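You operate a simulated robot arm through the tools that you are given. There is no shell and no other tool.

The job below is to be done with a simulated robot arm. You get a single attempt, and the scene is never put back.

TASK
Snap the yellow grip on the purple motor and lay it in GOOD.
Fine: clamp it in the speed meter for the fit; leave the clamp free.

Only the result counts: the job must be done as asked and must still hold three seconds after the hand-in. Knocking over, shifting, dropping, spilling or breaking anything else fails it.

THE ROBOT
A 7-joint arm with a four-finger gripper, fixed in place. Base frame: the origin is at the foot of the arm, x ahead of it, y to its left, z up. Readings come in m, rad, newtons and seconds.
Its first joint turns from -1.204 to 3.002 rad. Payload 3.67 kg.
The TCP is the grasp point between the finger pads, 0.028 m short of the fingertips. In the tool frame z runs along the fingers and y along their closing line. The gripper opens to 0.112 m. The gripper's body begins 0.073 m behind the TCP.
Orientation is told as [roll, pitch, yaw] about the base's x, y, z axes, in that order, counted from this pose: with the fingers straight down and closing along the base's y, the tool's x points along the base's -x, its y along +y and its z along -z.

THE INTERFACE
- The arm moves only by the tool send_rows. Its argument "moves" is a list of rows, each a list of 7 numbers: the shift along the base's x, y, z in cm, then the turn, a rotation vector about the base's x, y, z in rad, then the opening in per cent of the stroke, from 0 (shut) to 100 (fully open). In form: [[tx, ty, tz, ax, ay, az, jaw], ...]. A call has 1 to 20 rows; each row is the pose to reach, as a shift and turn from the pose commanded when the call began. Each row takes 0.2 s and may step no farther than 0.05 m and 0.15 rad from the row before; otherwise, or with a gripper value out of range, the whole call is refused. Where a pose cannot be reached the arm comes as near as it can. A force on the tool above 50 N (or 10 N above the force at the start of the call, whichever is more), or a blocked arm, ends the call early, and 0.2 s more pass. The fingers move at their own pace and stop on an object; they squeeze with about 36 N. The grip force told is the motor's: it shows also when the fingers shut on nothing. Time passes only in rows, and 0.2 s behind the last, so rows that repeat a pose let the fingers close. The reply holds the time, the measured pose of the TCP, the force on the tool along the base axes, the opening and the grip force, in the units named above and with some noise, with the torque about the TCP (base axes, N m) and any sound that the robot's microphone picked up.
- Cameras (640 x 400 px; columns grow to the right, rows downward): "scene" is fixed at [0.2115, 0.4981, 1.5693]; the picture's right is [-0.50, -0.87, 0.00], its down [-0.43, 0.24, -0.87] and it looks along [0.76, -0.43, -0.49] (base axes); focal length 373 px, centre (320, 200). "wrist" rides on the gripper at [0.06, -0.018, -0.104] in the tool frame; the picture's right is [0.29, 0.96, 0.00], its down [-0.80, 0.24, -0.55] and it looks along [-0.53, 0.16, 0.83] (tool axes); focal length 234 px, centre (320, 200). There is no depth. A picture from a camera that has moved, and an enlarged one, comes with that camera's place and axes in the base frame and with its lens. The place of the scene camera against the robot may be out by one fixed shift of up to 0.025 m in any direction.
- get_image(camera): a new picture of that camera. The clock stands still meanwhile.
- slide_trunk(by): slides the trunk up (or, below 0, down) by that many m; the arm rides with it, the base frame stays. It gives what a move gives, with no picture.
- zoom(camera, box): a new picture of the part [left, top, right, bottom] of that camera's present view, enlarged. The clock stands still meanwhile.
- job_done(): hands the job in; it is judged then, once.

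Nothing tells you positions but the pictures and the camera data. Unless the task says otherwise, let go and move clear before handing in.

The tools are called after "Emit:" by a JSON object that holds its "name" and its "arguments". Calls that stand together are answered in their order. send_rows: Moves the arm, as the interface text tells. Its arguments: {"type":"object","properties":{"moves":{"type":"array","items":{"type":"array","items":{"type":"number"}}}},"required":["moves"]} The other tools are called the same way: slide_trunk (by) slides the trunk up or down; get_image (camera) takes a picture; zoom (camera, box) takes an enlarged picture of a part of a camera's view; job_done () hands the job in.

At the start:

```text
t: 0.0
position: [0.7508, -0.4602, 1.1244]
orientation: [0.0, 0.001, -0.001]
force: [0.7, 1.0, -0.3]
wrist_torque: [-0.01, -0.01, -0.02]
opening: 0.1121
grasp_force: 0.1
trunk travel left (down, up): [-0.65, 0.19]
```

scene: 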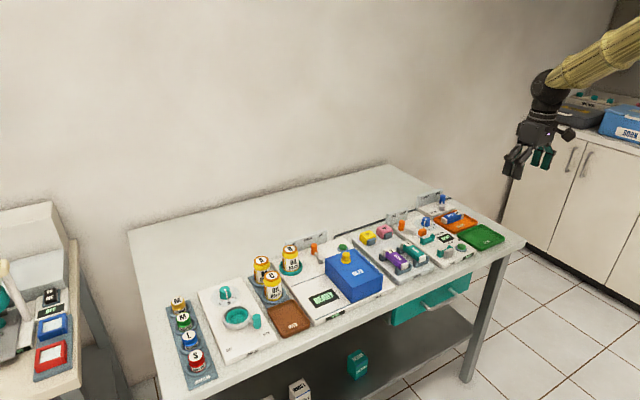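
wrist: 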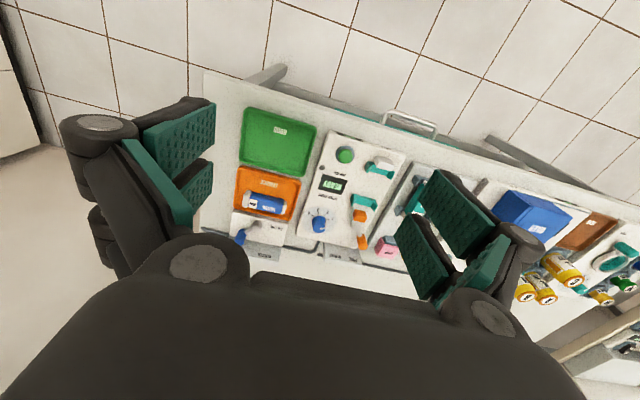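

I see a table with several stations; the purple motor and yellow grip seem to be in the middle-right, near the speed meter. I'll zoom in for details first.

Emit:
{"name": "zoom", "arguments": {"camera": "scene", "box": [340, 180, 520, 290]}}

Emit:
{"name": "zoom", "arguments": {"camera": "scene", "box": [340, 210, 440, 280]}}

Emit:
{"name": "zoom", "arguments": {"camera": "scene", "box": [410, 185, 510, 270]}}

Emit:
{"name": "zoom", "arguments": {"camera": "wrist", "box": [200, 90, 420, 270]}}

Emit:
{"name": "zoom", "arguments": {"camera": "scene", "box": [160, 220, 400, 390]}}

```text
3.56 times, centred on (430, 235) of scene
camera zoom: at [0.2115, 0.4981, 1.5693], right [-0.5, -0.87, 0.0], down [-0.43, 0.24, -0.87], along [0.76, -0.43, -0.49], focal length 1327 px, centre (-71, 76)
```

zoom: 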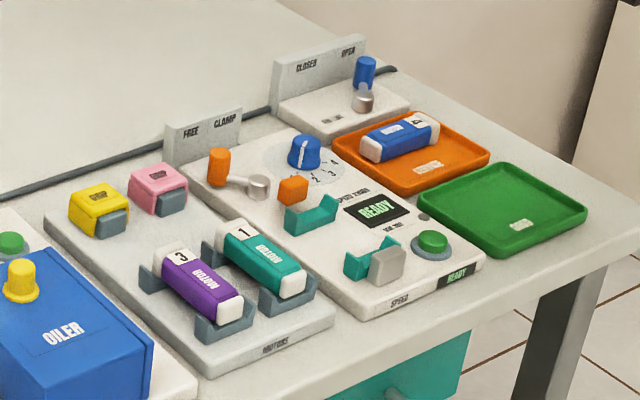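

```text
5.71 times, centred on (390, 245) of scene
camera zoom: at [0.2115, 0.4981, 1.5693], right [-0.5, -0.87, 0.0], down [-0.43, 0.24, -0.87], along [0.76, -0.43, -0.49], focal length 2132 px, centre (-80, -57)
```

zoom: 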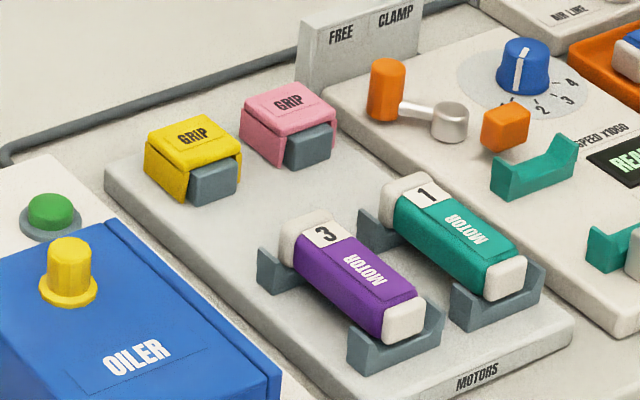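

```text
4.71 times, centred on (460, 228) of scene
camera zoom: at [0.2115, 0.4981, 1.5693], right [-0.5, -0.87, 0.0], down [-0.43, 0.24, -0.87], along [0.76, -0.43, -0.49], focal length 1756 px, centre (-339, 71)
```

zoom: 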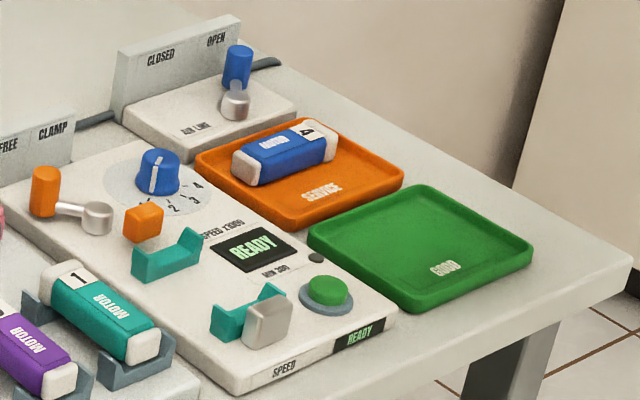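

```text
2.22 times, centred on (310, 180) of wrist
camera zoom: at [0.6903, -0.4767, 1.2283], right [-0.29, 0.96, 0.0], down [0.8, 0.24, 0.55], along [0.53, 0.16, -0.83], focal length 520 px, centre (342, 244)
```

zoom: 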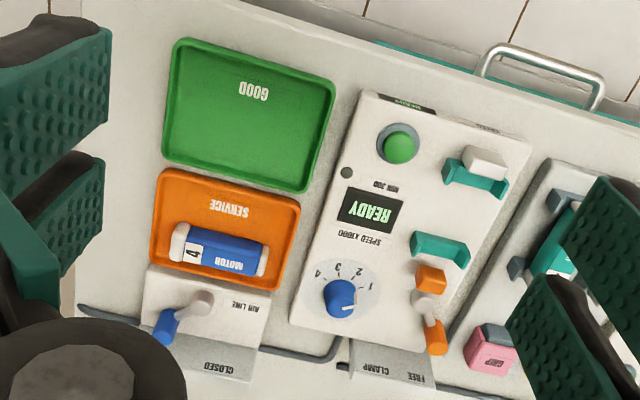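

```text
2.35 times, centred on (280, 305) of scene
camera zoom: at [0.2115, 0.4981, 1.5693], right [-0.5, -0.87, 0.0], down [-0.43, 0.24, -0.87], along [0.76, -0.43, -0.49], focal length 878 px, centre (414, -47)
```

zoom: 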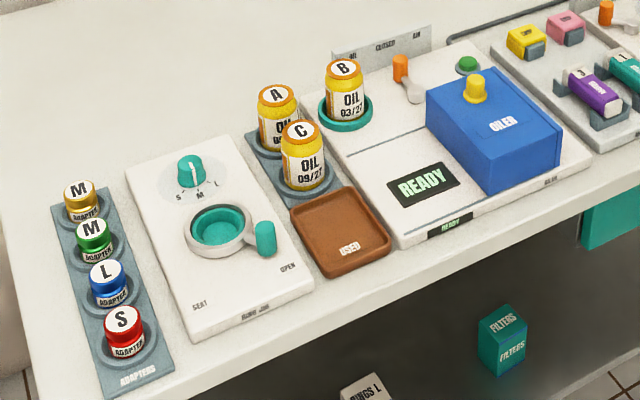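

The table top is near z≈0.83; GOOD tray is around (0.85,-0.51), the purple motor near (0.87,-0.14), its axis along x, and the yellow grip near (1.0,-0.13). I'll move above the motor area to look with the wrist camera.

Emit:
{"name": "send_rows", "arguments": {"moves": [[0, 4.5, 0, 0, 0, 0, 100], [0, 9, 0, 0, 0, 0, 100], [0, 13.5, 0, 0, 0, 0, 100], [0, 18, 0, 0, 0, 0, 100], [0, 22.5, 0, 0, 0, 0, 100], [0, 26, 0, 0, 0, 0, 100], [0, 26, 0, 0, 0, 0, 100]]}}

Emit:
{"name": "get_image", "arguments": {"camera": "wrist"}}

Emit:
{"name": "get_image", "arguments": {"camera": "scene"}}

```text
t: 1.6
position: [0.751, -0.2, 1.1234]
orientation: [0.002, 0.0, 0.0]
force: [0.0, -0.6, 0.0]
wrist_torque: [-0.01, 0.01, 0.0]
opening: 0.112
grasp_force: 0.0
trunk travel left (down, up): [-0.65, 0.19]
```

```text
taken
camera wrist: at [0.6904, -0.2169, 1.2276], right [-0.29, 0.96, 0.0], down [0.8, 0.24, 0.55], along [0.53, 0.16, -0.83], focal length 234 px, centre (320, 200)
```

wrist: 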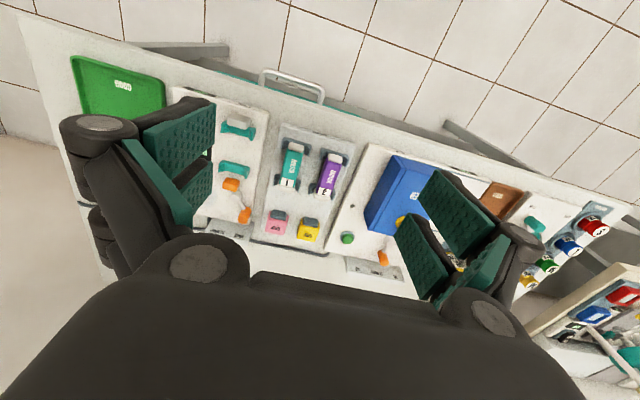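

```text
taken
```

scene: 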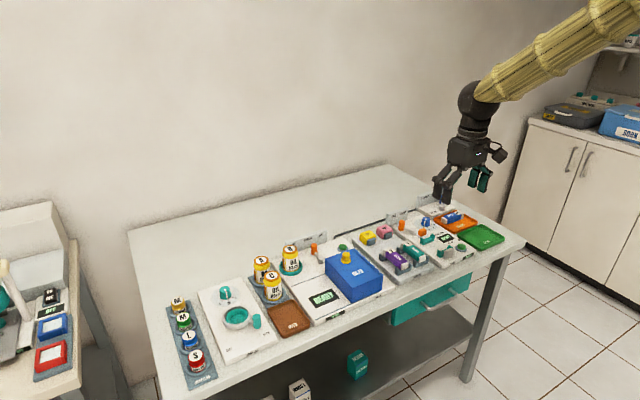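

The wrist view now covers the motors, grips, and speed meter. I'll enlarge it to measure.

Emit:
{"name": "zoom", "arguments": {"camera": "wrist", "box": [190, 100, 390, 280]}}

Emit:
{"name": "zoom", "arguments": {"camera": "wrist", "box": [250, 130, 350, 250]}}

Emit:
{"name": "zoom", "arguments": {"camera": "wrist", "box": [180, 100, 290, 240]}}

```text
2.22 times, centred on (290, 190) of wrist
camera zoom: at [0.6904, -0.2169, 1.2276], right [-0.29, 0.96, 0.0], down [0.8, 0.24, 0.55], along [0.53, 0.16, -0.83], focal length 520 px, centre (387, 222)
```

zoom: 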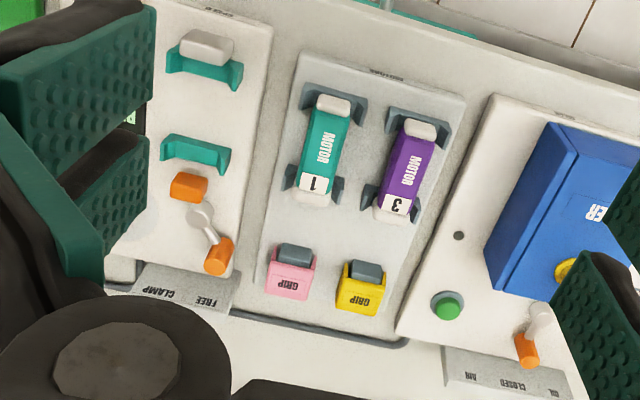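

```text
3.33 times, centred on (300, 190) of wrist
camera zoom: at [0.6904, -0.2169, 1.2276], right [-0.29, 0.96, 0.0], down [0.8, 0.24, 0.55], along [0.53, 0.16, -0.83], focal length 781 px, centre (387, 233)
```

zoom: 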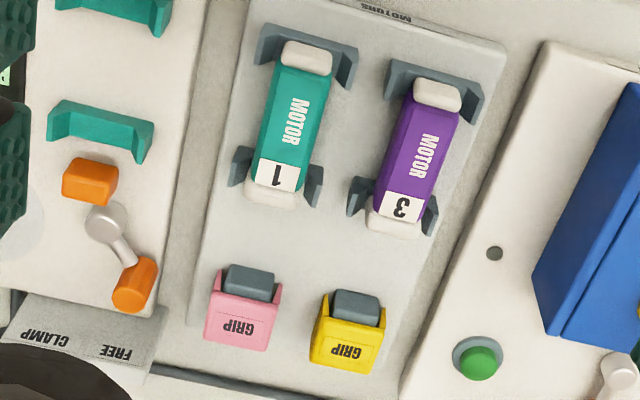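

```text
2.86 times, centred on (235, 170) of wrist
camera zoom: at [0.6904, -0.2169, 1.2276], right [-0.29, 0.96, 0.0], down [0.8, 0.24, 0.55], along [0.53, 0.16, -0.83], focal length 669 px, centre (563, 286)
```

zoom: 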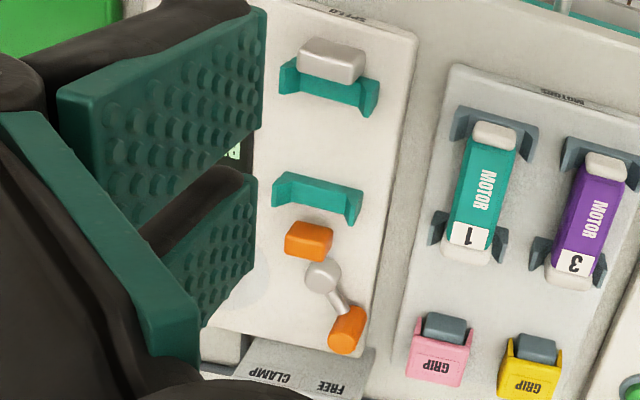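

The wrist picture shows the purple motor "3" lying in two cradles and the yellow grip parked on a grey block. I'll get closer to see the shapes.

Emit:
{"name": "send_rows", "arguments": {"moves": [[2, 1, -4, 0, 0, 0, 100], [4, 3, -8, 0, 0, 0, 100], [6, 5, -11, 0, 0, 0, 100], [6, 5, -11, 0, 0, 0, 100]]}}

Emit:
{"name": "get_image", "arguments": {"camera": "wrist"}}

Emit:
{"name": "zoom", "arguments": {"camera": "wrist", "box": [220, 80, 420, 260]}}

```text
t: 2.6
position: [0.8096, -0.1492, 1.0158]
orientation: [0.001, -0.002, 0.001]
force: [-0.9, -0.7, 0.4]
wrist_torque: [0.02, -0.01, -0.02]
opening: 0.1118
grasp_force: 0.1
trunk travel left (down, up): [-0.65, 0.19]
```

```text
taken
camera wrist: at [0.749, -0.1646, 1.1202], right [-0.29, 0.96, 0.0], down [0.8, 0.24, 0.56], along [0.53, 0.16, -0.83], focal length 234 px, centre (320, 200)
```

wrist: 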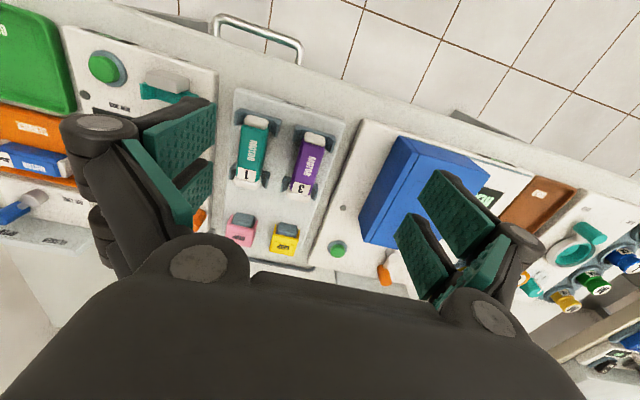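

```text
2.22 times, centred on (320, 170) of wrist
camera zoom: at [0.749, -0.1646, 1.1202], right [-0.29, 0.96, 0.0], down [0.8, 0.24, 0.56], along [0.53, 0.16, -0.83], focal length 520 px, centre (320, 267)
```

zoom: 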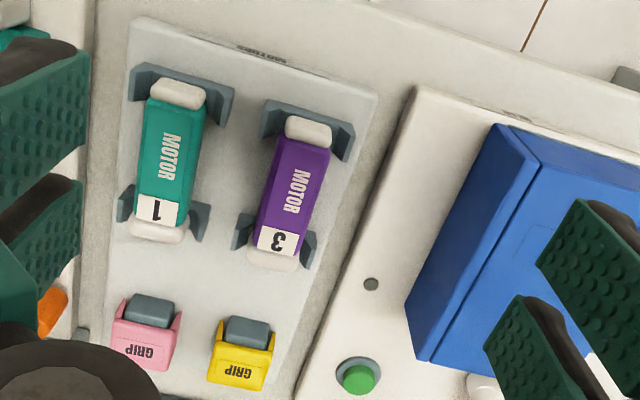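

I need better depth estimates, so I'll take two more views with a sideways baseline.

Emit:
{"name": "send_rows", "arguments": {"moves": [[0, -4, 0, 0, 0, 0, 100], [0, -7, 0, 0, 0, 0, 100], [0, -7, 0, 0, 0, 0, 100], [0, -7, 0, 0, 0, 0, 100]]}}

Emit:
{"name": "zoom", "arguments": {"camera": "wrist", "box": [220, 80, 420, 260]}}

Emit:
{"name": "send_rows", "arguments": {"moves": [[0, 4, 0, 0, 0, 0, 100], [0, 8, 0, 0, 0, 0, 100], [0, 11, 0, 0, 0, 0, 100], [0, 11, 0, 0, 0, 0, 100], [0, 11, 0, 0, 0, 0, 100]]}}

Emit:
{"name": "zoom", "arguments": {"camera": "wrist", "box": [200, 80, 400, 260]}}

```text
t: 3.6
position: [0.8098, -0.219, 1.0144]
orientation: [0.0, 0.0, 0.001]
force: [0.5, 0.2, -0.6]
wrist_torque: [-0.02, -0.02, -0.01]
opening: 0.1121
grasp_force: 0.1
trunk travel left (down, up): [-0.65, 0.19]
```

```text
2.22 times, centred on (320, 170) of wrist
camera zoom: at [0.7489, -0.2357, 1.1192], right [-0.29, 0.96, 0.0], down [0.8, 0.24, 0.55], along [0.53, 0.16, -0.83], focal length 520 px, centre (320, 267)
```

zoom: 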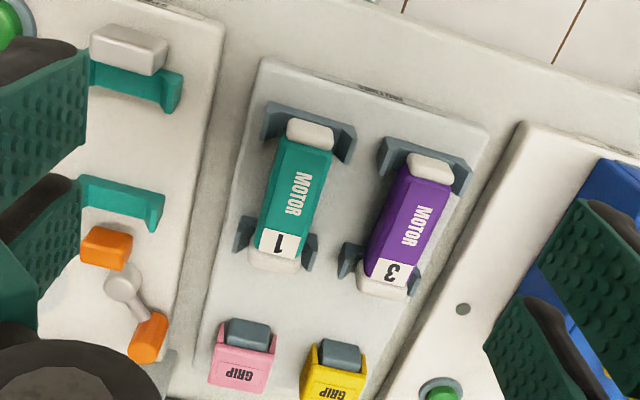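

```text
t: 4.8
position: [0.8111, -0.1092, 1.0125]
orientation: [0.0, -0.002, 0.0]
force: [-0.1, 0.5, -0.8]
wrist_torque: [-0.05, -0.01, 0.02]
opening: 0.1119
grasp_force: 0.1
trunk travel left (down, up): [-0.65, 0.19]
```

```text
2.22 times, centred on (300, 170) of wrist
camera zoom: at [0.7504, -0.1248, 1.1179], right [-0.29, 0.96, 0.0], down [0.8, 0.24, 0.55], along [0.53, 0.16, -0.83], focal length 520 px, centre (364, 267)
```

zoom: 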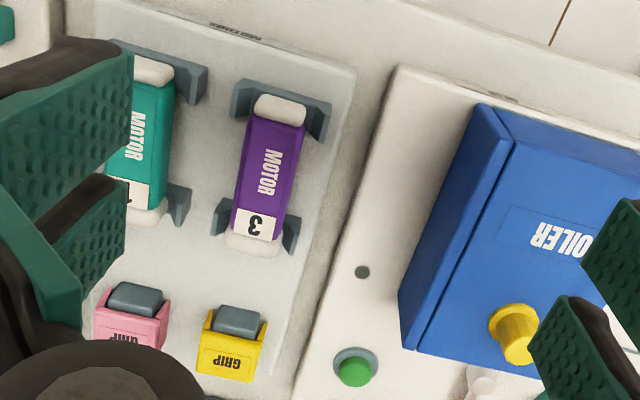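

The motor's top is at z≈0.858, centred near (0.877,-0.145) along x, and the yellow grip is centred near (1.01,-0.144), apparently an inverted U straddling a grey block. The grip is near the reach limit, so I'll test the reach above it.

Emit:
{"name": "send_rows", "arguments": {"moves": [[4, 0, 0, 0, 0, 0, 100], [8, -1, 0, 0, 0, 0, 100], [12, -2, 0, 0, 0, 0, 100], [16, -3.4, 0, 0, 0, 0, 100], [20, -3.4, 0, 0, 0, 0, 100], [20, -3.4, 0, 0, 0, 0, 100]]}}

Emit:
{"name": "get_image", "arguments": {"camera": "scene"}}

Emit:
{"name": "get_image", "arguments": {"camera": "wrist"}}

```text
t: 6.2
position: [1.0116, -0.1451, 1.014]
orientation: [-0.001, -0.002, -0.001]
force: [0.0, -0.4, 0.7]
wrist_torque: [0.01, -0.01, 0.0]
opening: 0.1122
grasp_force: 0.1
trunk travel left (down, up): [-0.65, 0.19]
```

```text
taken
```

scene: 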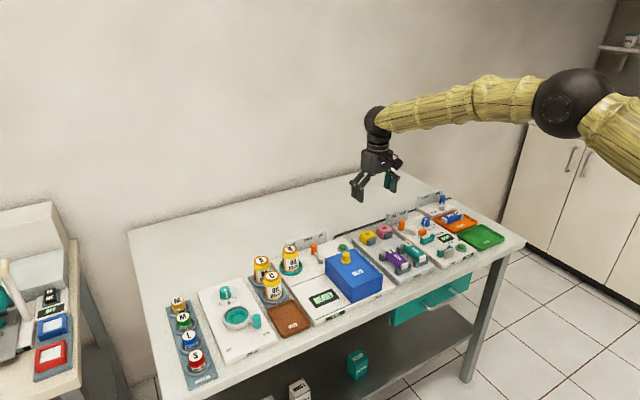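

```text
taken
camera wrist: at [0.9507, -0.1608, 1.1187], right [-0.29, 0.96, 0.0], down [0.8, 0.24, 0.56], along [0.53, 0.16, -0.83], focal length 234 px, centre (320, 200)
```

wrist: 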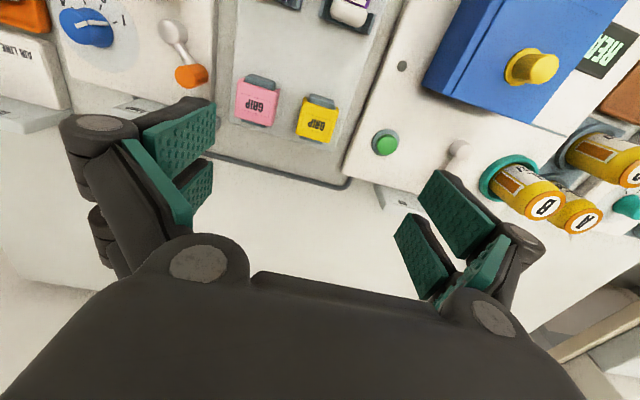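

The arm reaches over the grip at this height. I'll zoom on the grips and lever from here.

Emit:
{"name": "zoom", "arguments": {"camera": "wrist", "box": [220, 0, 420, 180]}}

Emit:
{"name": "zoom", "arguments": {"camera": "wrist", "box": [60, 0, 240, 130]}}

Emit:
{"name": "zoom", "arguments": {"camera": "scene", "box": [380, 200, 470, 265]}}

Emit:
{"name": "zoom", "arguments": {"camera": "scene", "box": [350, 215, 410, 260]}}

```text
2.22 times, centred on (320, 90) of wrist
camera zoom: at [0.9507, -0.1608, 1.1187], right [-0.29, 0.96, 0.0], down [0.8, 0.24, 0.56], along [0.53, 0.16, -0.83], focal length 520 px, centre (320, 444)
```

zoom: 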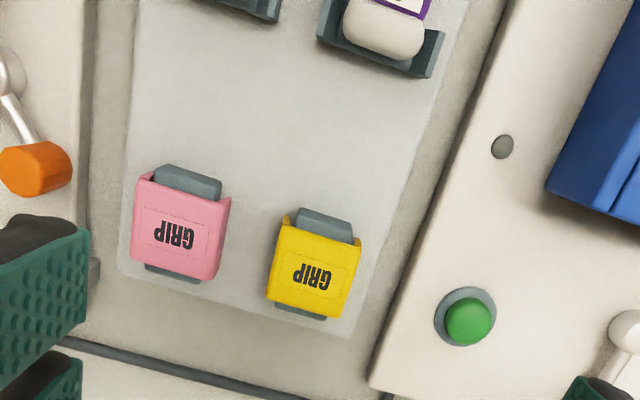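

```text
3.08 times, centred on (150, 65) of wrist
camera zoom: at [0.9507, -0.1608, 1.1187], right [-0.29, 0.96, 0.0], down [0.8, 0.24, 0.56], along [0.53, 0.16, -0.83], focal length 720 px, centre (843, 615)
```

zoom: 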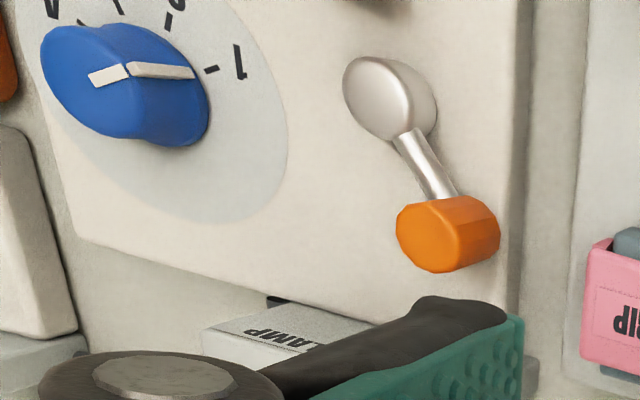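

```text
6.15 times, centred on (425, 232) of scene
camera zoom: at [0.2115, 0.4981, 1.5693], right [-0.5, -0.87, 0.0], down [-0.43, 0.24, -0.87], along [0.76, -0.43, -0.49], focal length 2296 px, centre (-326, 0)
```

zoom: 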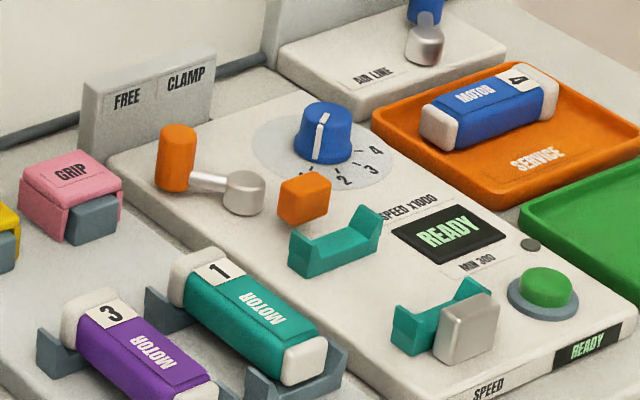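

```text
8.89 times, centred on (380, 238) of scene
camera zoom: at [0.2115, 0.4981, 1.5693], right [-0.5, -0.87, 0.0], down [-0.43, 0.24, -0.87], along [0.76, -0.43, -0.49], focal length 3317 px, centre (-213, -133)
```

zoom: 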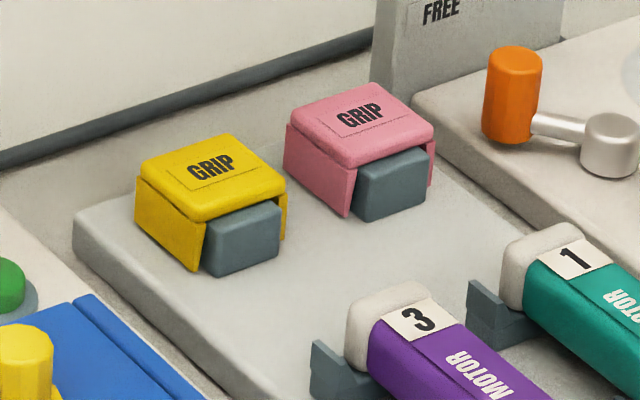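

The grip is an inverted-U clip whose channel runs along x, and the clamp lever swings about a vertical hub at about (0.984,-0.306), its handle at (1.016,-0.283) on the FREE side. Next I'll look straight down on the speed meter.

Emit:
{"name": "send_rows", "arguments": {"moves": [[-4, -3, 0, 0, 0, 0, 100], [-8, -6, 0, 0, 0, 0, 100], [-12, -9, 0, 0, 0, 0, 100], [-15, -11, 0, 0, 0, 0, 100], [-18, -12.5, 0, 0, 0, 0, 100], [-19, -12.5, 0, 0, 0, 0, 100], [-19, -12.5, 0, 0, 0, 0, 100]]}}

Emit:
{"name": "zoom", "arguments": {"camera": "wrist", "box": [220, 60, 420, 260]}}

Emit:
{"name": "send_rows", "arguments": {"moves": [[0, -4, 0, 0, 0, 0, 100], [0, -8, 0, 0, 0, 0, 100], [0, -11, 0, 0, 0, 0, 100], [0, -11, 0, 0, 0, 0, 100], [0, -11, 0, 0, 0, 0, 100]]}}

Emit:
{"name": "zoom", "arguments": {"camera": "wrist", "box": [220, 60, 420, 260]}}

Emit:
{"name": "get_image", "arguments": {"camera": "wrist"}}

```text
t: 7.8
position: [0.8205, -0.2709, 1.0122]
orientation: [0.002, 0.001, 0.001]
force: [-0.8, -1.0, 0.2]
wrist_torque: [0.03, 0.01, -0.01]
opening: 0.1121
grasp_force: 0.2
trunk travel left (down, up): [-0.65, 0.19]
```

```text
2.00 times, centred on (320, 160) of wrist
camera zoom: at [0.761, -0.2878, 1.1177], right [-0.29, 0.96, 0.0], down [0.8, 0.24, 0.55], along [0.53, 0.16, -0.83], focal length 468 px, centre (320, 280)
```

zoom: 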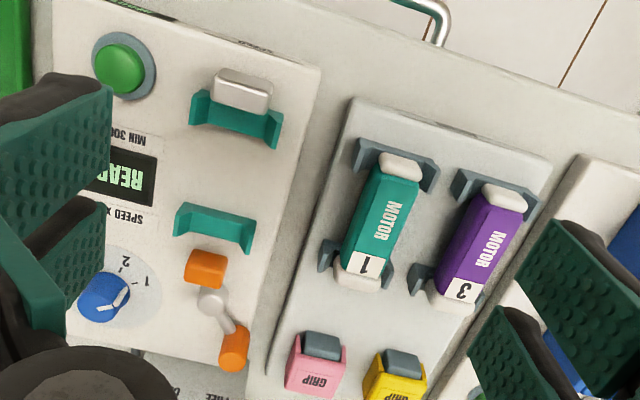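

```text
t: 9.0
position: [0.8221, -0.3812, 1.0149]
orientation: [-0.001, 0.0, -0.001]
force: [0.1, 0.2, -0.1]
wrist_torque: [0.01, -0.02, 0.04]
opening: 0.1122
grasp_force: 0.0
trunk travel left (down, up): [-0.65, 0.19]
```

```text
2.00 times, centred on (320, 160) of wrist
camera zoom: at [0.7614, -0.3979, 1.1193], right [-0.29, 0.96, 0.0], down [0.8, 0.24, 0.55], along [0.53, 0.16, -0.83], focal length 468 px, centre (320, 280)
```

zoom: 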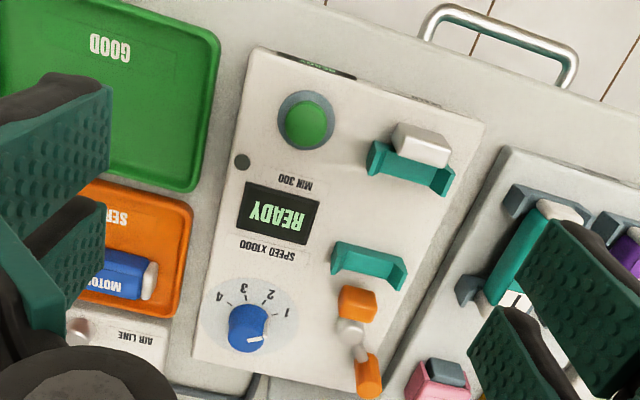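

```text
taken
camera wrist: at [0.7614, -0.3979, 1.1193], right [-0.29, 0.96, 0.0], down [0.8, 0.24, 0.55], along [0.53, 0.16, -0.83], focal length 234 px, centre (320, 200)
```

wrist: 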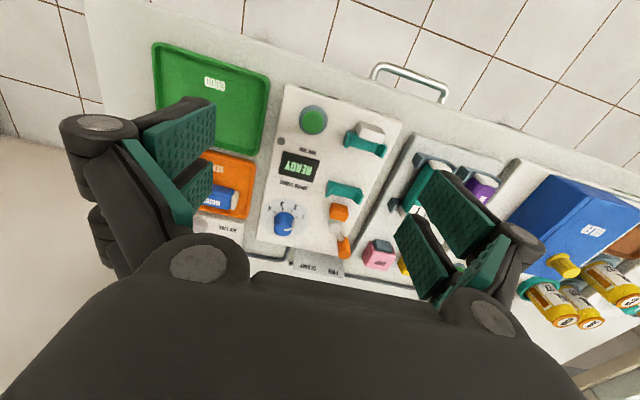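

Meter cradles appear at x≈0.842/0.919 with centre y≈-0.313, and the motor-tray cradles sit at about the same x with y≈-0.145. Zooming appears to render finer detail, so I'll take high zooms from one midway pose to measure the two seats relative to one another.

Emit:
{"name": "send_rows", "arguments": {"moves": [[0, 4, 0, 0, 0, 0, 53], [0, 8, 0, 0, 0, 0, 100], [0, 12, 0, 0, 0, 0, 100], [0, 15, 0, 0, 0, 0, 100], [0, 15, 0, 0, 0, 0, 100], [0, 15, 0, 0, 0, 0, 100]]}}

Emit:
{"name": "zoom", "arguments": {"camera": "wrist", "box": [220, 80, 300, 200]}}

Emit:
{"name": "zoom", "arguments": {"camera": "wrist", "box": [320, 80, 400, 200]}}

Emit:
{"name": "get_image", "arguments": {"camera": "wrist"}}

```text
t: 10.4
position: [0.8217, -0.2295, 1.0145]
orientation: [-0.001, 0.0, 0.0]
force: [0.8, -0.3, -0.6]
wrist_torque: [-0.03, -0.01, -0.01]
opening: 0.1123
grasp_force: 0.1
trunk travel left (down, up): [-0.65, 0.19]
```

```text
3.33 times, centred on (260, 140) of wrist
camera zoom: at [0.7614, -0.2449, 1.119], right [-0.29, 0.96, 0.0], down [0.8, 0.24, 0.55], along [0.53, 0.16, -0.83], focal length 781 px, centre (520, 400)
```

zoom: 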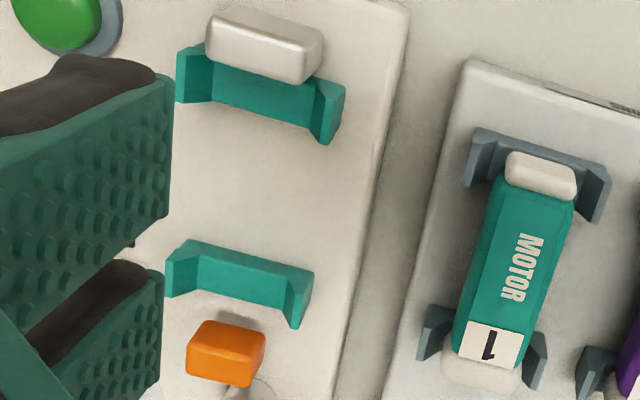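

```text
3.33 times, centred on (360, 140) of wrist
camera zoom: at [0.7614, -0.2449, 1.119], right [-0.29, 0.96, 0.0], down [0.8, 0.24, 0.55], along [0.53, 0.16, -0.83], focal length 781 px, centre (187, 400)
```

zoom: 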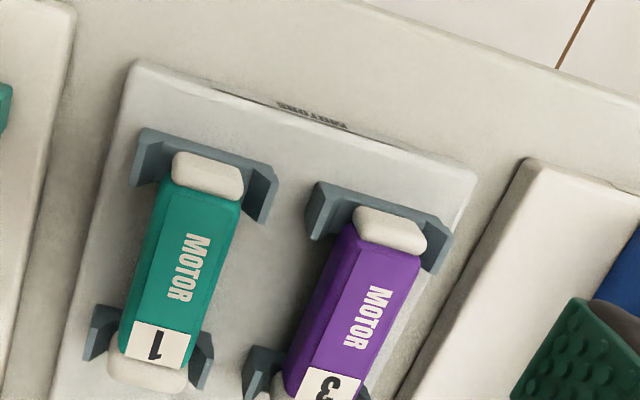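

```text
taken
camera wrist: at [0.7614, -0.2449, 1.119], right [-0.29, 0.96, 0.0], down [0.8, 0.24, 0.55], along [0.53, 0.16, -0.83], focal length 234 px, centre (320, 200)
```

wrist: 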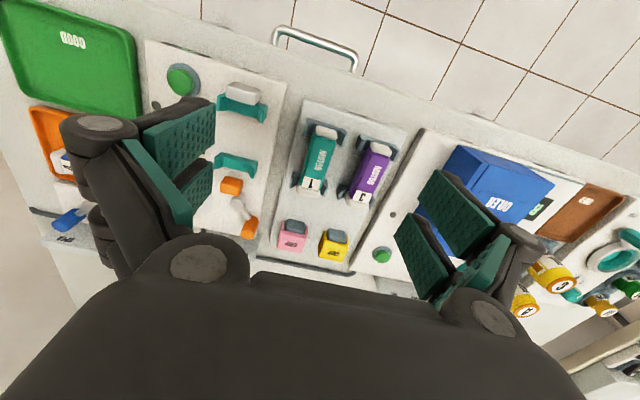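

The cradle x positions agree within ~1 mm, but the y shift needs a tighter measurement. I'll hover over the purple motor and then over the meter seat, and compare the images directly.

Emit:
{"name": "send_rows", "arguments": {"moves": [[2, 4, -2, 0, 0, 0, 100], [4, 7, -4, 0, 0, 0, 100], [6, 8.4, -5.4, 0, 0, 0, 100], [6, 8.4, -5.4, 0, 0, 0, 100], [6, 8.4, -5.4, 0, 0, 0, 100]]}}

Emit:
{"name": "zoom", "arguments": {"camera": "wrist", "box": [250, 80, 390, 240]}}

Emit:
{"name": "send_rows", "arguments": {"moves": [[0, -4, 1, 0, 0, 0, 100], [0, -8, 1, 0, 0, 0, 100], [0, -12, 1, 0, 0, 0, 100], [0, -16.9, 0, 0, 0, 0, 100], [0, -16.9, 0, 0, 0, 0, 100], [0, -16.9, 0, 0, 0, 0, 100]]}}

Emit:
{"name": "zoom", "arguments": {"camera": "wrist", "box": [250, 80, 390, 240]}}

Emit:
{"name": "get_image", "arguments": {"camera": "wrist"}}

```text
t: 11.6
position: [0.8815, -0.1451, 0.9568]
orientation: [0.0, 0.0, 0.002]
force: [0.1, 1.0, 0.4]
wrist_torque: [-0.01, 0.04, 0.02]
opening: 0.1118
grasp_force: 0.0
trunk travel left (down, up): [-0.65, 0.19]
```

```text
2.50 times, centred on (320, 160) of wrist
camera zoom: at [0.8202, -0.1607, 1.0622], right [-0.29, 0.96, 0.0], down [0.8, 0.24, 0.55], along [0.53, 0.16, -0.83], focal length 585 px, centre (320, 300)
```

zoom: 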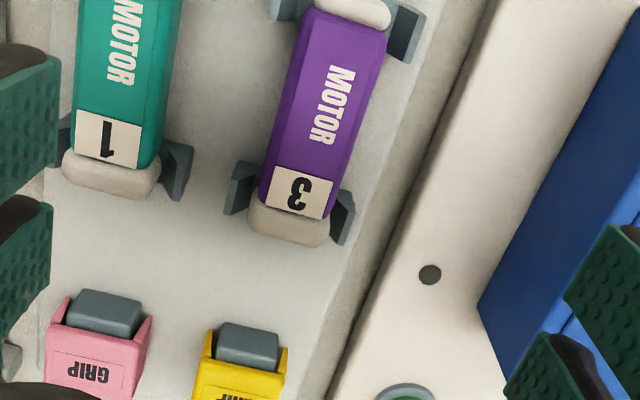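

```text
t: 13.0
position: [0.8813, -0.3178, 0.9573]
orientation: [0.002, 0.0, 0.0]
force: [-0.1, -0.7, -0.6]
wrist_torque: [0.02, -0.01, -0.01]
opening: 0.112
grasp_force: 0.1
trunk travel left (down, up): [-0.65, 0.19]
```

```text
2.50 times, centred on (320, 160) of wrist
camera zoom: at [0.8209, -0.3349, 1.0613], right [-0.29, 0.96, 0.0], down [0.8, 0.24, 0.55], along [0.53, 0.16, -0.83], focal length 585 px, centre (320, 300)
```

zoom: 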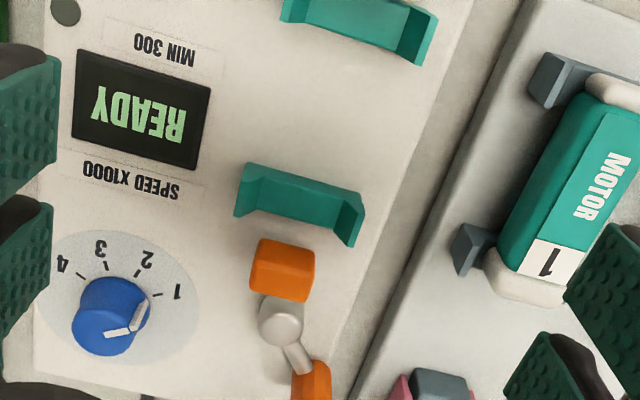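

```text
taken
camera wrist: at [0.8209, -0.3349, 1.0613], right [-0.29, 0.96, 0.0], down [0.8, 0.24, 0.55], along [0.53, 0.16, -0.83], focal length 234 px, centre (320, 200)
```

wrist: 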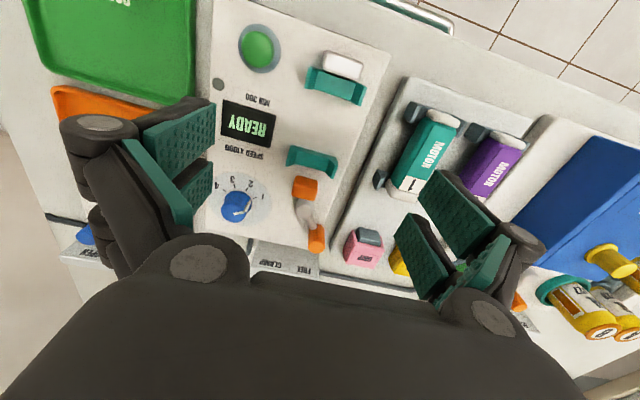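

I'll check the settled reading to separate noise from real tracking error.

Emit:
{"name": "send_rows", "arguments": {"moves": [[0, 0, 0, 0, 0, 0, 100], [0, 0, 0, 0, 0, 0, 100]]}}

Emit:
{"name": "send_rows", "arguments": {"moves": [[0, 0, 0, 0, 0, 0, 100]]}}

Emit:
{"name": "send_rows", "arguments": {"moves": [[0, 0, 0, 0, 0, 0, 100]]}}

Emit:
{"name": "zoom", "arguments": {"camera": "wrist", "box": [250, 80, 390, 240]}}

Emit:
{"name": "zoom", "arguments": {"camera": "wrist", "box": [280, 40, 360, 120]}}

```text
t: 13.6
position: [0.8806, -0.3174, 0.9573]
orientation: [0.0, 0.0, -0.001]
force: [-0.3, -0.8, -0.1]
wrist_torque: [-0.03, 0.01, 0.01]
opening: 0.1119
grasp_force: 0.1
trunk travel left (down, up): [-0.65, 0.19]
```

```text
t: 14.0
position: [0.8819, -0.3167, 0.9573]
orientation: [0.0, 0.0, 0.001]
force: [0.3, -0.2, 0.3]
wrist_torque: [0.0, -0.02, -0.03]
opening: 0.1121
grasp_force: 0.1
trunk travel left (down, up): [-0.65, 0.19]
```

```text
t: 14.4
position: [0.8797, -0.3165, 0.9578]
orientation: [0.0, -0.002, 0.001]
force: [0.9, 0.3, -0.1]
wrist_torque: [0.01, -0.03, -0.01]
opening: 0.1119
grasp_force: 0.1
trunk travel left (down, up): [-0.65, 0.19]
```

```text
2.50 times, centred on (320, 160) of wrist
camera zoom: at [0.8208, -0.3332, 1.0619], right [-0.29, 0.96, 0.0], down [0.8, 0.24, 0.55], along [0.53, 0.16, -0.83], focal length 585 px, centre (320, 300)
```

zoom: 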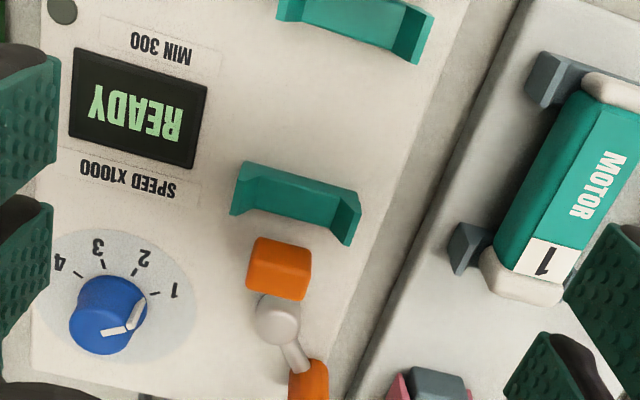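

```text
5.00 times, centred on (320, 80) of wrist
camera zoom: at [0.8208, -0.3332, 1.0619], right [-0.29, 0.96, 0.0], down [0.8, 0.24, 0.55], along [0.53, 0.16, -0.83], focal length 1171 px, centre (320, 800)
```

zoom: 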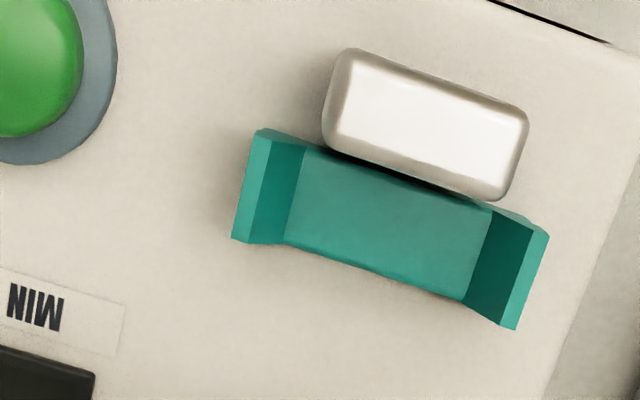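

The arm settles with a small real offset, so I'll rely on measured readings. Now a matching high zoom over the purple motor's near end to compare with the meter's stop.

Emit:
{"name": "send_rows", "arguments": {"moves": [[0, 4, 1, 0, 0, 0, 100], [0, 8, 1, 0, 0, 0, 100], [0, 12, 1, 0, 0, 0, 100], [0, 17, 0, 0, 0, 0, 100], [0, 17, 0, 0, 0, 0, 100], [0, 17, 0, 0, 0, 0, 100], [0, 17, 0, 0, 0, 0, 100], [0, 17, 0, 0, 0, 0, 100]]}}

Emit:
{"name": "zoom", "arguments": {"camera": "wrist", "box": [280, 40, 360, 120]}}

Emit:
{"name": "zoom", "arguments": {"camera": "wrist", "box": [280, 120, 360, 200]}}

Emit:
{"name": "send_rows", "arguments": {"moves": [[0, 0, 0, 0, 0, 0, 100]]}}

```text
refused: row 4 steps farther than a row can; nothing moved
```

```text
5.00 times, centred on (320, 80) of wrist
camera zoom: at [0.8208, -0.3332, 1.0619], right [-0.29, 0.96, 0.0], down [0.8, 0.24, 0.55], along [0.53, 0.16, -0.83], focal length 1171 px, centre (320, 800)
```

zoom: 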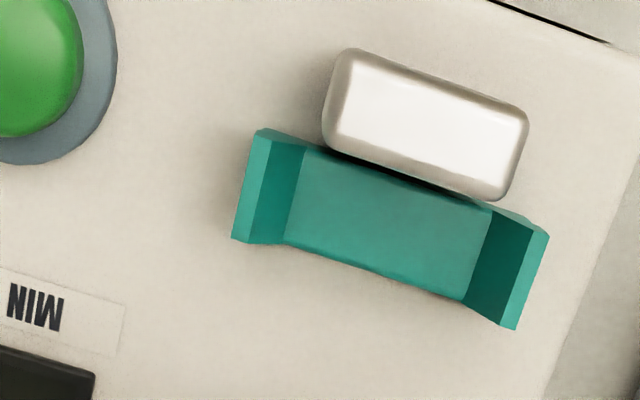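

```text
5.00 times, centred on (320, 160) of wrist
camera zoom: at [0.8208, -0.3332, 1.0619], right [-0.29, 0.96, 0.0], down [0.8, 0.24, 0.55], along [0.53, 0.16, -0.83], focal length 1171 px, centre (320, 400)
```

zoom: 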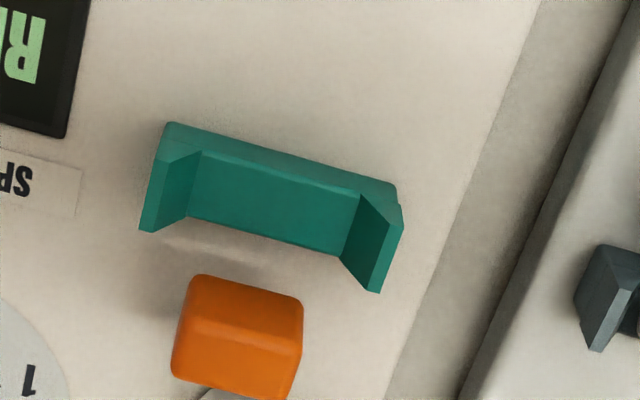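

```text
t: 14.8
position: [0.8808, -0.317, 0.9575]
orientation: [-0.001, 0.001, 0.001]
force: [0.1, -0.2, 0.0]
wrist_torque: [-0.02, 0.0, -0.03]
opening: 0.112
grasp_force: 0.0
trunk travel left (down, up): [-0.65, 0.19]
```

The pad face looks to be around x≈0.948 and the stop face around 0.836, giving a small x margin. Now moving over the purple motor with legal step sizes.

Emit:
{"name": "send_rows", "arguments": {"moves": [[0, 4, 1, 0, 0, 0, 100], [0, 8, 1, 0, 0, 0, 100], [0, 12.5, 1, 0, 0, 0, 100], [0, 17, 0, 0, 0, 0, 100], [0, 17, 0, 0, 0, 0, 100], [0, 17, 0, 0, 0, 0, 100], [0, 17, 0, 0, 0, 0, 100], [0, 17, 0, 0, 0, 0, 100]]}}

Emit:
{"name": "zoom", "arguments": {"camera": "wrist", "box": [280, 40, 360, 120]}}

Emit:
{"name": "zoom", "arguments": {"camera": "wrist", "box": [280, 120, 360, 200]}}

Emit:
{"name": "send_rows", "arguments": {"moves": [[0, 0, 0, 0, 0, 0, 100]]}}

```text
t: 16.6
position: [0.8804, -0.1416, 0.9585]
orientation: [-0.001, -0.001, 0.0]
force: [0.3, 0.1, -0.3]
wrist_torque: [-0.02, 0.02, 0.0]
opening: 0.1121
grasp_force: 0.0
trunk travel left (down, up): [-0.65, 0.19]
```

```text
5.00 times, centred on (320, 80) of wrist
camera zoom: at [0.8201, -0.1585, 1.0633], right [-0.29, 0.96, 0.0], down [0.8, 0.24, 0.55], along [0.53, 0.16, -0.83], focal length 1171 px, centre (320, 800)
```

zoom: 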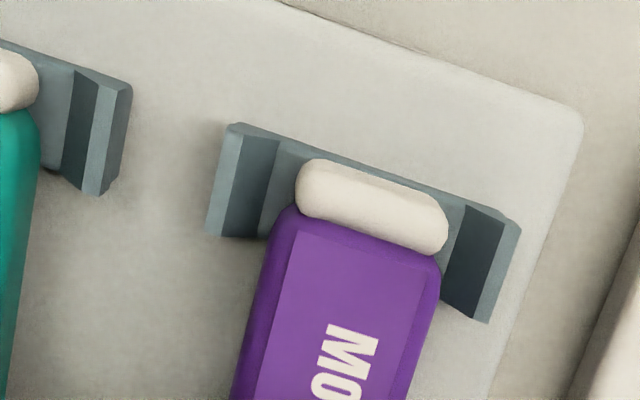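

```text
5.00 times, centred on (320, 160) of wrist
camera zoom: at [0.8201, -0.1585, 1.0633], right [-0.29, 0.96, 0.0], down [0.8, 0.24, 0.55], along [0.53, 0.16, -0.83], focal length 1171 px, centre (320, 400)
```

zoom: 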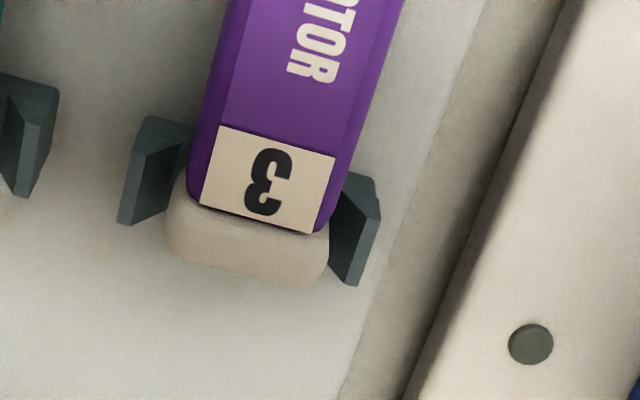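

```text
t: 17.0
position: [0.8816, -0.1424, 0.9588]
orientation: [0.001, 0.0, 0.001]
force: [-0.4, 0.1, -0.7]
wrist_torque: [0.01, -0.02, -0.02]
opening: 0.1119
grasp_force: 0.1
trunk travel left (down, up): [-0.65, 0.19]
```

The measured seat-to-seat shift is Δ≈(0, −0.170), and the motor (x 0.840–0.930, y≈−0.144) will fit between stop and pad. I'll now descend on the motor with the jaws partly open.

Emit:
{"name": "send_rows", "arguments": {"moves": [[0.3, -0.2, 0, 0, 0, 0, 53], [0.3, -0.2, 0, 0, 0, 0, 53], [0.3, -0.2, -4, 0, 0, 0, 53], [0.3, -0.2, -7, 0, 0, 0, 53], [0.3, -0.2, -9, 0, 0, 0, 53], [0.3, -0.2, -9, 0, 0, 0, 53]]}}

Emit:
{"name": "get_image", "arguments": {"camera": "wrist"}}

Emit:
{"name": "zoom", "arguments": {"camera": "scene", "box": [360, 200, 440, 275]}}

```text
t: 18.4
position: [0.8835, -0.144, 0.8709]
orientation: [-0.001, 0.001, -0.002]
force: [0.3, 0.6, 0.1]
wrist_torque: [0.02, -0.03, -0.03]
opening: 0.0592
grasp_force: 0.0
trunk travel left (down, up): [-0.65, 0.19]
```

```text
taken
camera wrist: at [0.8231, -0.1616, 0.9757], right [-0.29, 0.96, 0.0], down [0.8, 0.24, 0.55], along [0.53, 0.16, -0.83], focal length 234 px, centre (320, 200)
```

wrist: 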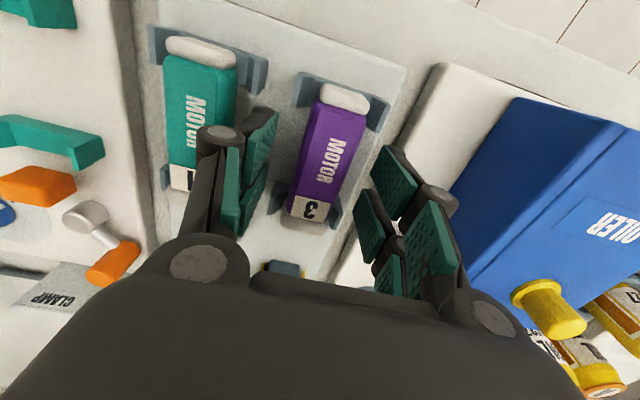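

```text
5.33 times, centred on (400, 238) of scene
camera zoom: at [0.2115, 0.4981, 1.5693], right [-0.5, -0.87, 0.0], down [-0.43, 0.24, -0.87], along [0.76, -0.43, -0.49], focal length 1990 px, centre (-107, 0)
```

zoom: 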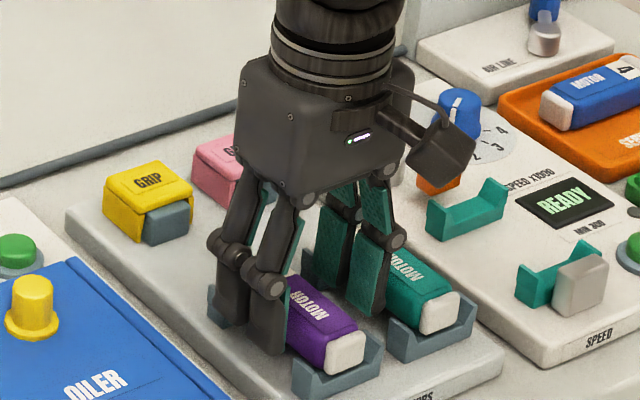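

The fingers bracket the purple motor with clearance from the teal one. I'll go down to grasp height and close.

Emit:
{"name": "send_rows", "arguments": {"moves": [[0, 0, -1, 0, 0, 0, 53], [0, 0, -1.8, 0, 0, 0, 53], [0, 0, -1.8, 0, 0, 0, 53], [0, 0, -1.8, 0, 0, 0, 40], [0, 0, -1.8, 0, 0, 0, 25], [0, 0, -1.8, 0, 0, 0, 15], [0, 0, -1.8, 0, 0, 0, 15], [0, 0, -1.8, 0, 0, 0, 15]]}}

Emit:
{"name": "get_image", "arguments": {"camera": "wrist"}}

Emit:
{"name": "zoom", "arguments": {"camera": "scene", "box": [360, 200, 440, 275]}}

```text
t: 20.2
position: [0.8835, -0.1462, 0.8516]
orientation: [0.0, -0.001, -0.001]
force: [-0.9, -0.3, -0.1]
wrist_torque: [0.02, 0.01, 0.01]
opening: 0.0288
grasp_force: 36.0
trunk travel left (down, up): [-0.65, 0.19]
```

```text
taken
camera wrist: at [0.823, -0.1624, 0.9562], right [-0.29, 0.96, 0.0], down [0.8, 0.24, 0.55], along [0.53, 0.16, -0.83], focal length 234 px, centre (320, 200)
```

wrist: 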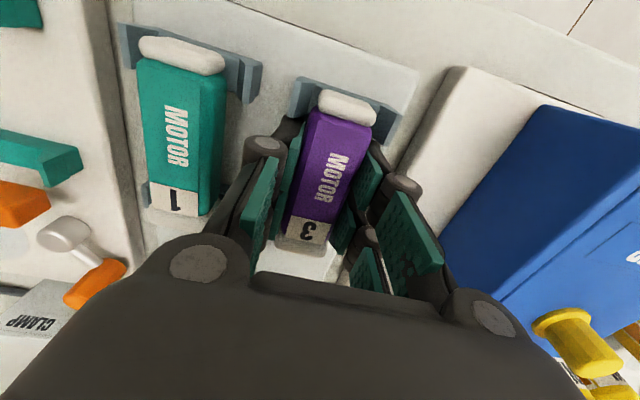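

```text
5.33 times, centred on (400, 238) of scene
camera zoom: at [0.2115, 0.4981, 1.5693], right [-0.5, -0.87, 0.0], down [-0.43, 0.24, -0.87], along [0.76, -0.43, -0.49], focal length 1990 px, centre (-107, 0)
```

zoom: 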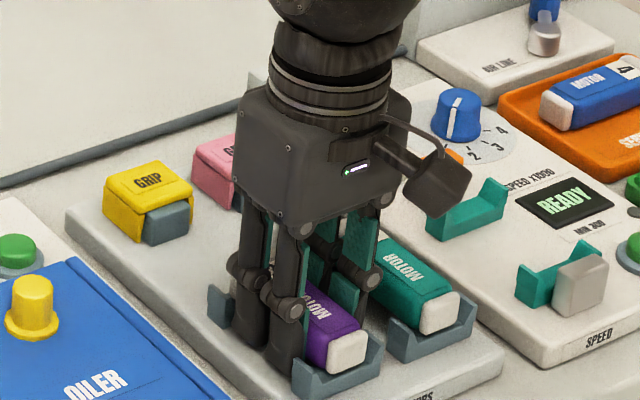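

The motor is gripped at 0.029 m width. I'll lift it 7 cm and move over the meter.

Emit:
{"name": "send_rows", "arguments": {"moves": [[0, 0, 1, 0, 0, 0, 15], [0, 0, 3, 0, 0, 0, 15], [0, 0, 7, 0, 0, 0, 15], [0, -4, 7, 0, 0, 0, 15], [0, -8, 7, 0, 0, 0, 15], [0, -12, 7, 0, 0, 0, 15], [0, -15, 7, 0, 0, 0, 15], [0, -17, 7, 0, 0, 0, 15], [0, -17, 7, 0, 0, 0, 15], [0, -17, 7, 0, 0, 0, 15], [0, -17, 7, 0, 0, 0, 15]]}}

Emit:
{"name": "send_rows", "arguments": {"moves": [[0, 0, 0, 0, 0, 0, 15], [0, 0, 0, 0, 0, 0, 15]]}}

Emit:
{"name": "get_image", "arguments": {"camera": "wrist"}}

Emit:
{"name": "zoom", "arguments": {"camera": "scene", "box": [390, 180, 480, 275]}}

```text
t: 22.6
position: [0.8837, -0.3158, 0.9224]
orientation: [0.001, 0.0, -0.001]
force: [0.3, 0.0, 0.0]
wrist_torque: [-0.01, -0.01, 0.0]
opening: 0.0287
grasp_force: 36.1
trunk travel left (down, up): [-0.65, 0.19]
```

```text
t: 23.2
position: [0.8826, -0.3157, 0.9222]
orientation: [-0.001, -0.003, 0.001]
force: [0.8, 0.3, -1.1]
wrist_torque: [-0.01, -0.02, 0.01]
opening: 0.0288
grasp_force: 35.8
trunk travel left (down, up): [-0.65, 0.19]
```

```text
taken
camera wrist: at [0.8222, -0.332, 1.0263], right [-0.29, 0.96, 0.0], down [0.8, 0.24, 0.55], along [0.53, 0.16, -0.83], focal length 234 px, centre (320, 200)
```

wrist: 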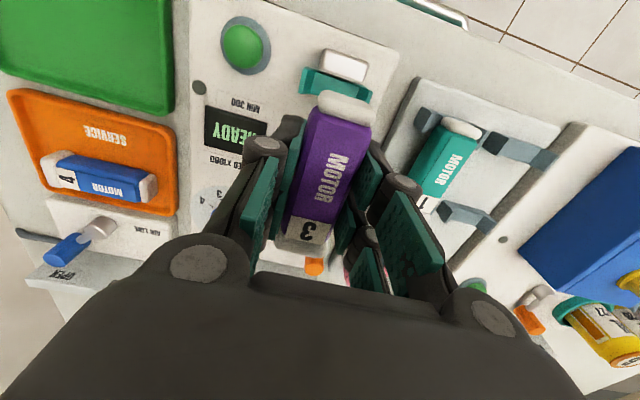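

```text
4.21 times, centred on (435, 228) of scene
camera zoom: at [0.2115, 0.4981, 1.5693], right [-0.5, -0.87, 0.0], down [-0.43, 0.24, -0.87], along [0.76, -0.43, -0.49], focal length 1571 px, centre (-164, 84)
```

zoom: 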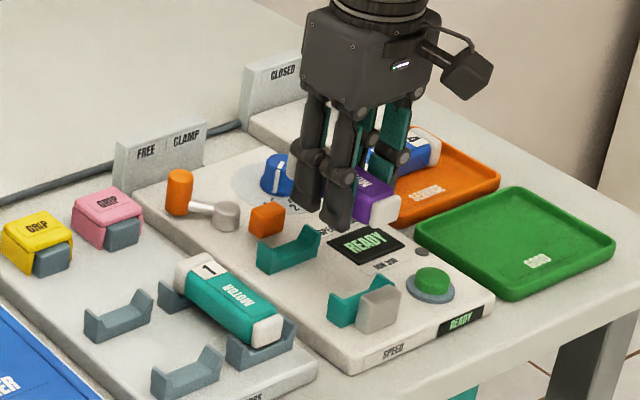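

The motor hangs aligned above the meter seat. I'll lower most of the way and check.

Emit:
{"name": "send_rows", "arguments": {"moves": [[0.1, 0.05, -3, 0, 0, 0, 15], [0.1, 0.05, -4.5, 0, 0, 0, 15], [0.1, 0.05, -5.5, 0, 0, 0, 15], [0.1, 0.05, -5.5, 0, 0, 0, 15]]}}

Emit:
{"name": "zoom", "arguments": {"camera": "wrist", "box": [250, 40, 400, 260]}}

Emit:
{"name": "zoom", "arguments": {"camera": "scene", "box": [410, 210, 480, 275]}}

```text
t: 24.2
position: [0.8845, -0.3149, 0.865]
orientation: [0.0, 0.0, 0.001]
force: [-0.8, 0.5, -0.7]
wrist_torque: [0.04, -0.04, -0.01]
opening: 0.029
grasp_force: 35.9
trunk travel left (down, up): [-0.65, 0.19]
```

```text
1.82 times, centred on (325, 150) of wrist
camera zoom: at [0.824, -0.3325, 0.9713], right [-0.29, 0.96, 0.0], down [0.8, 0.24, 0.55], along [0.53, 0.16, -0.83], focal length 426 px, centre (311, 291)
```

zoom: 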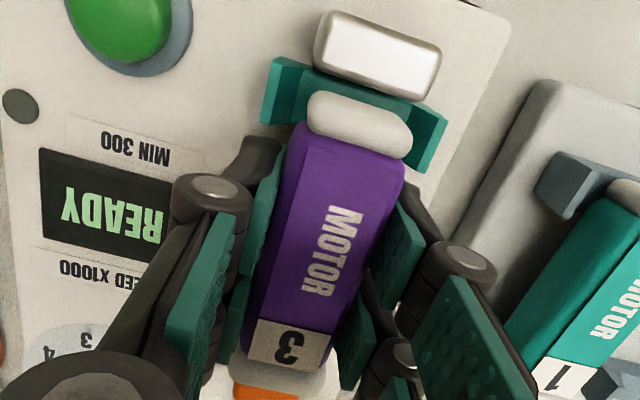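

```text
6.15 times, centred on (445, 242) of scene
camera zoom: at [0.2115, 0.4981, 1.5693], right [-0.5, -0.87, 0.0], down [-0.43, 0.24, -0.87], along [0.76, -0.43, -0.49], focal length 2296 px, centre (-449, -62)
```

zoom: 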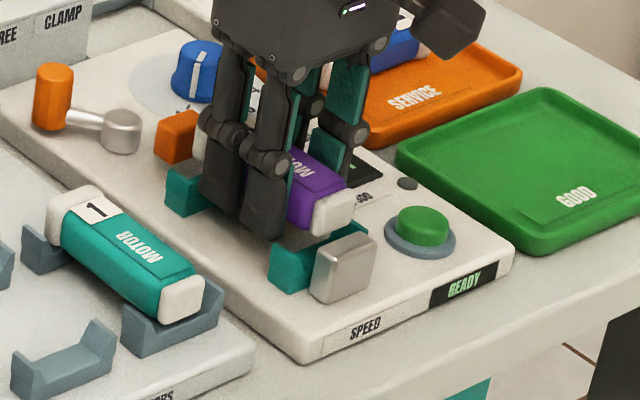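

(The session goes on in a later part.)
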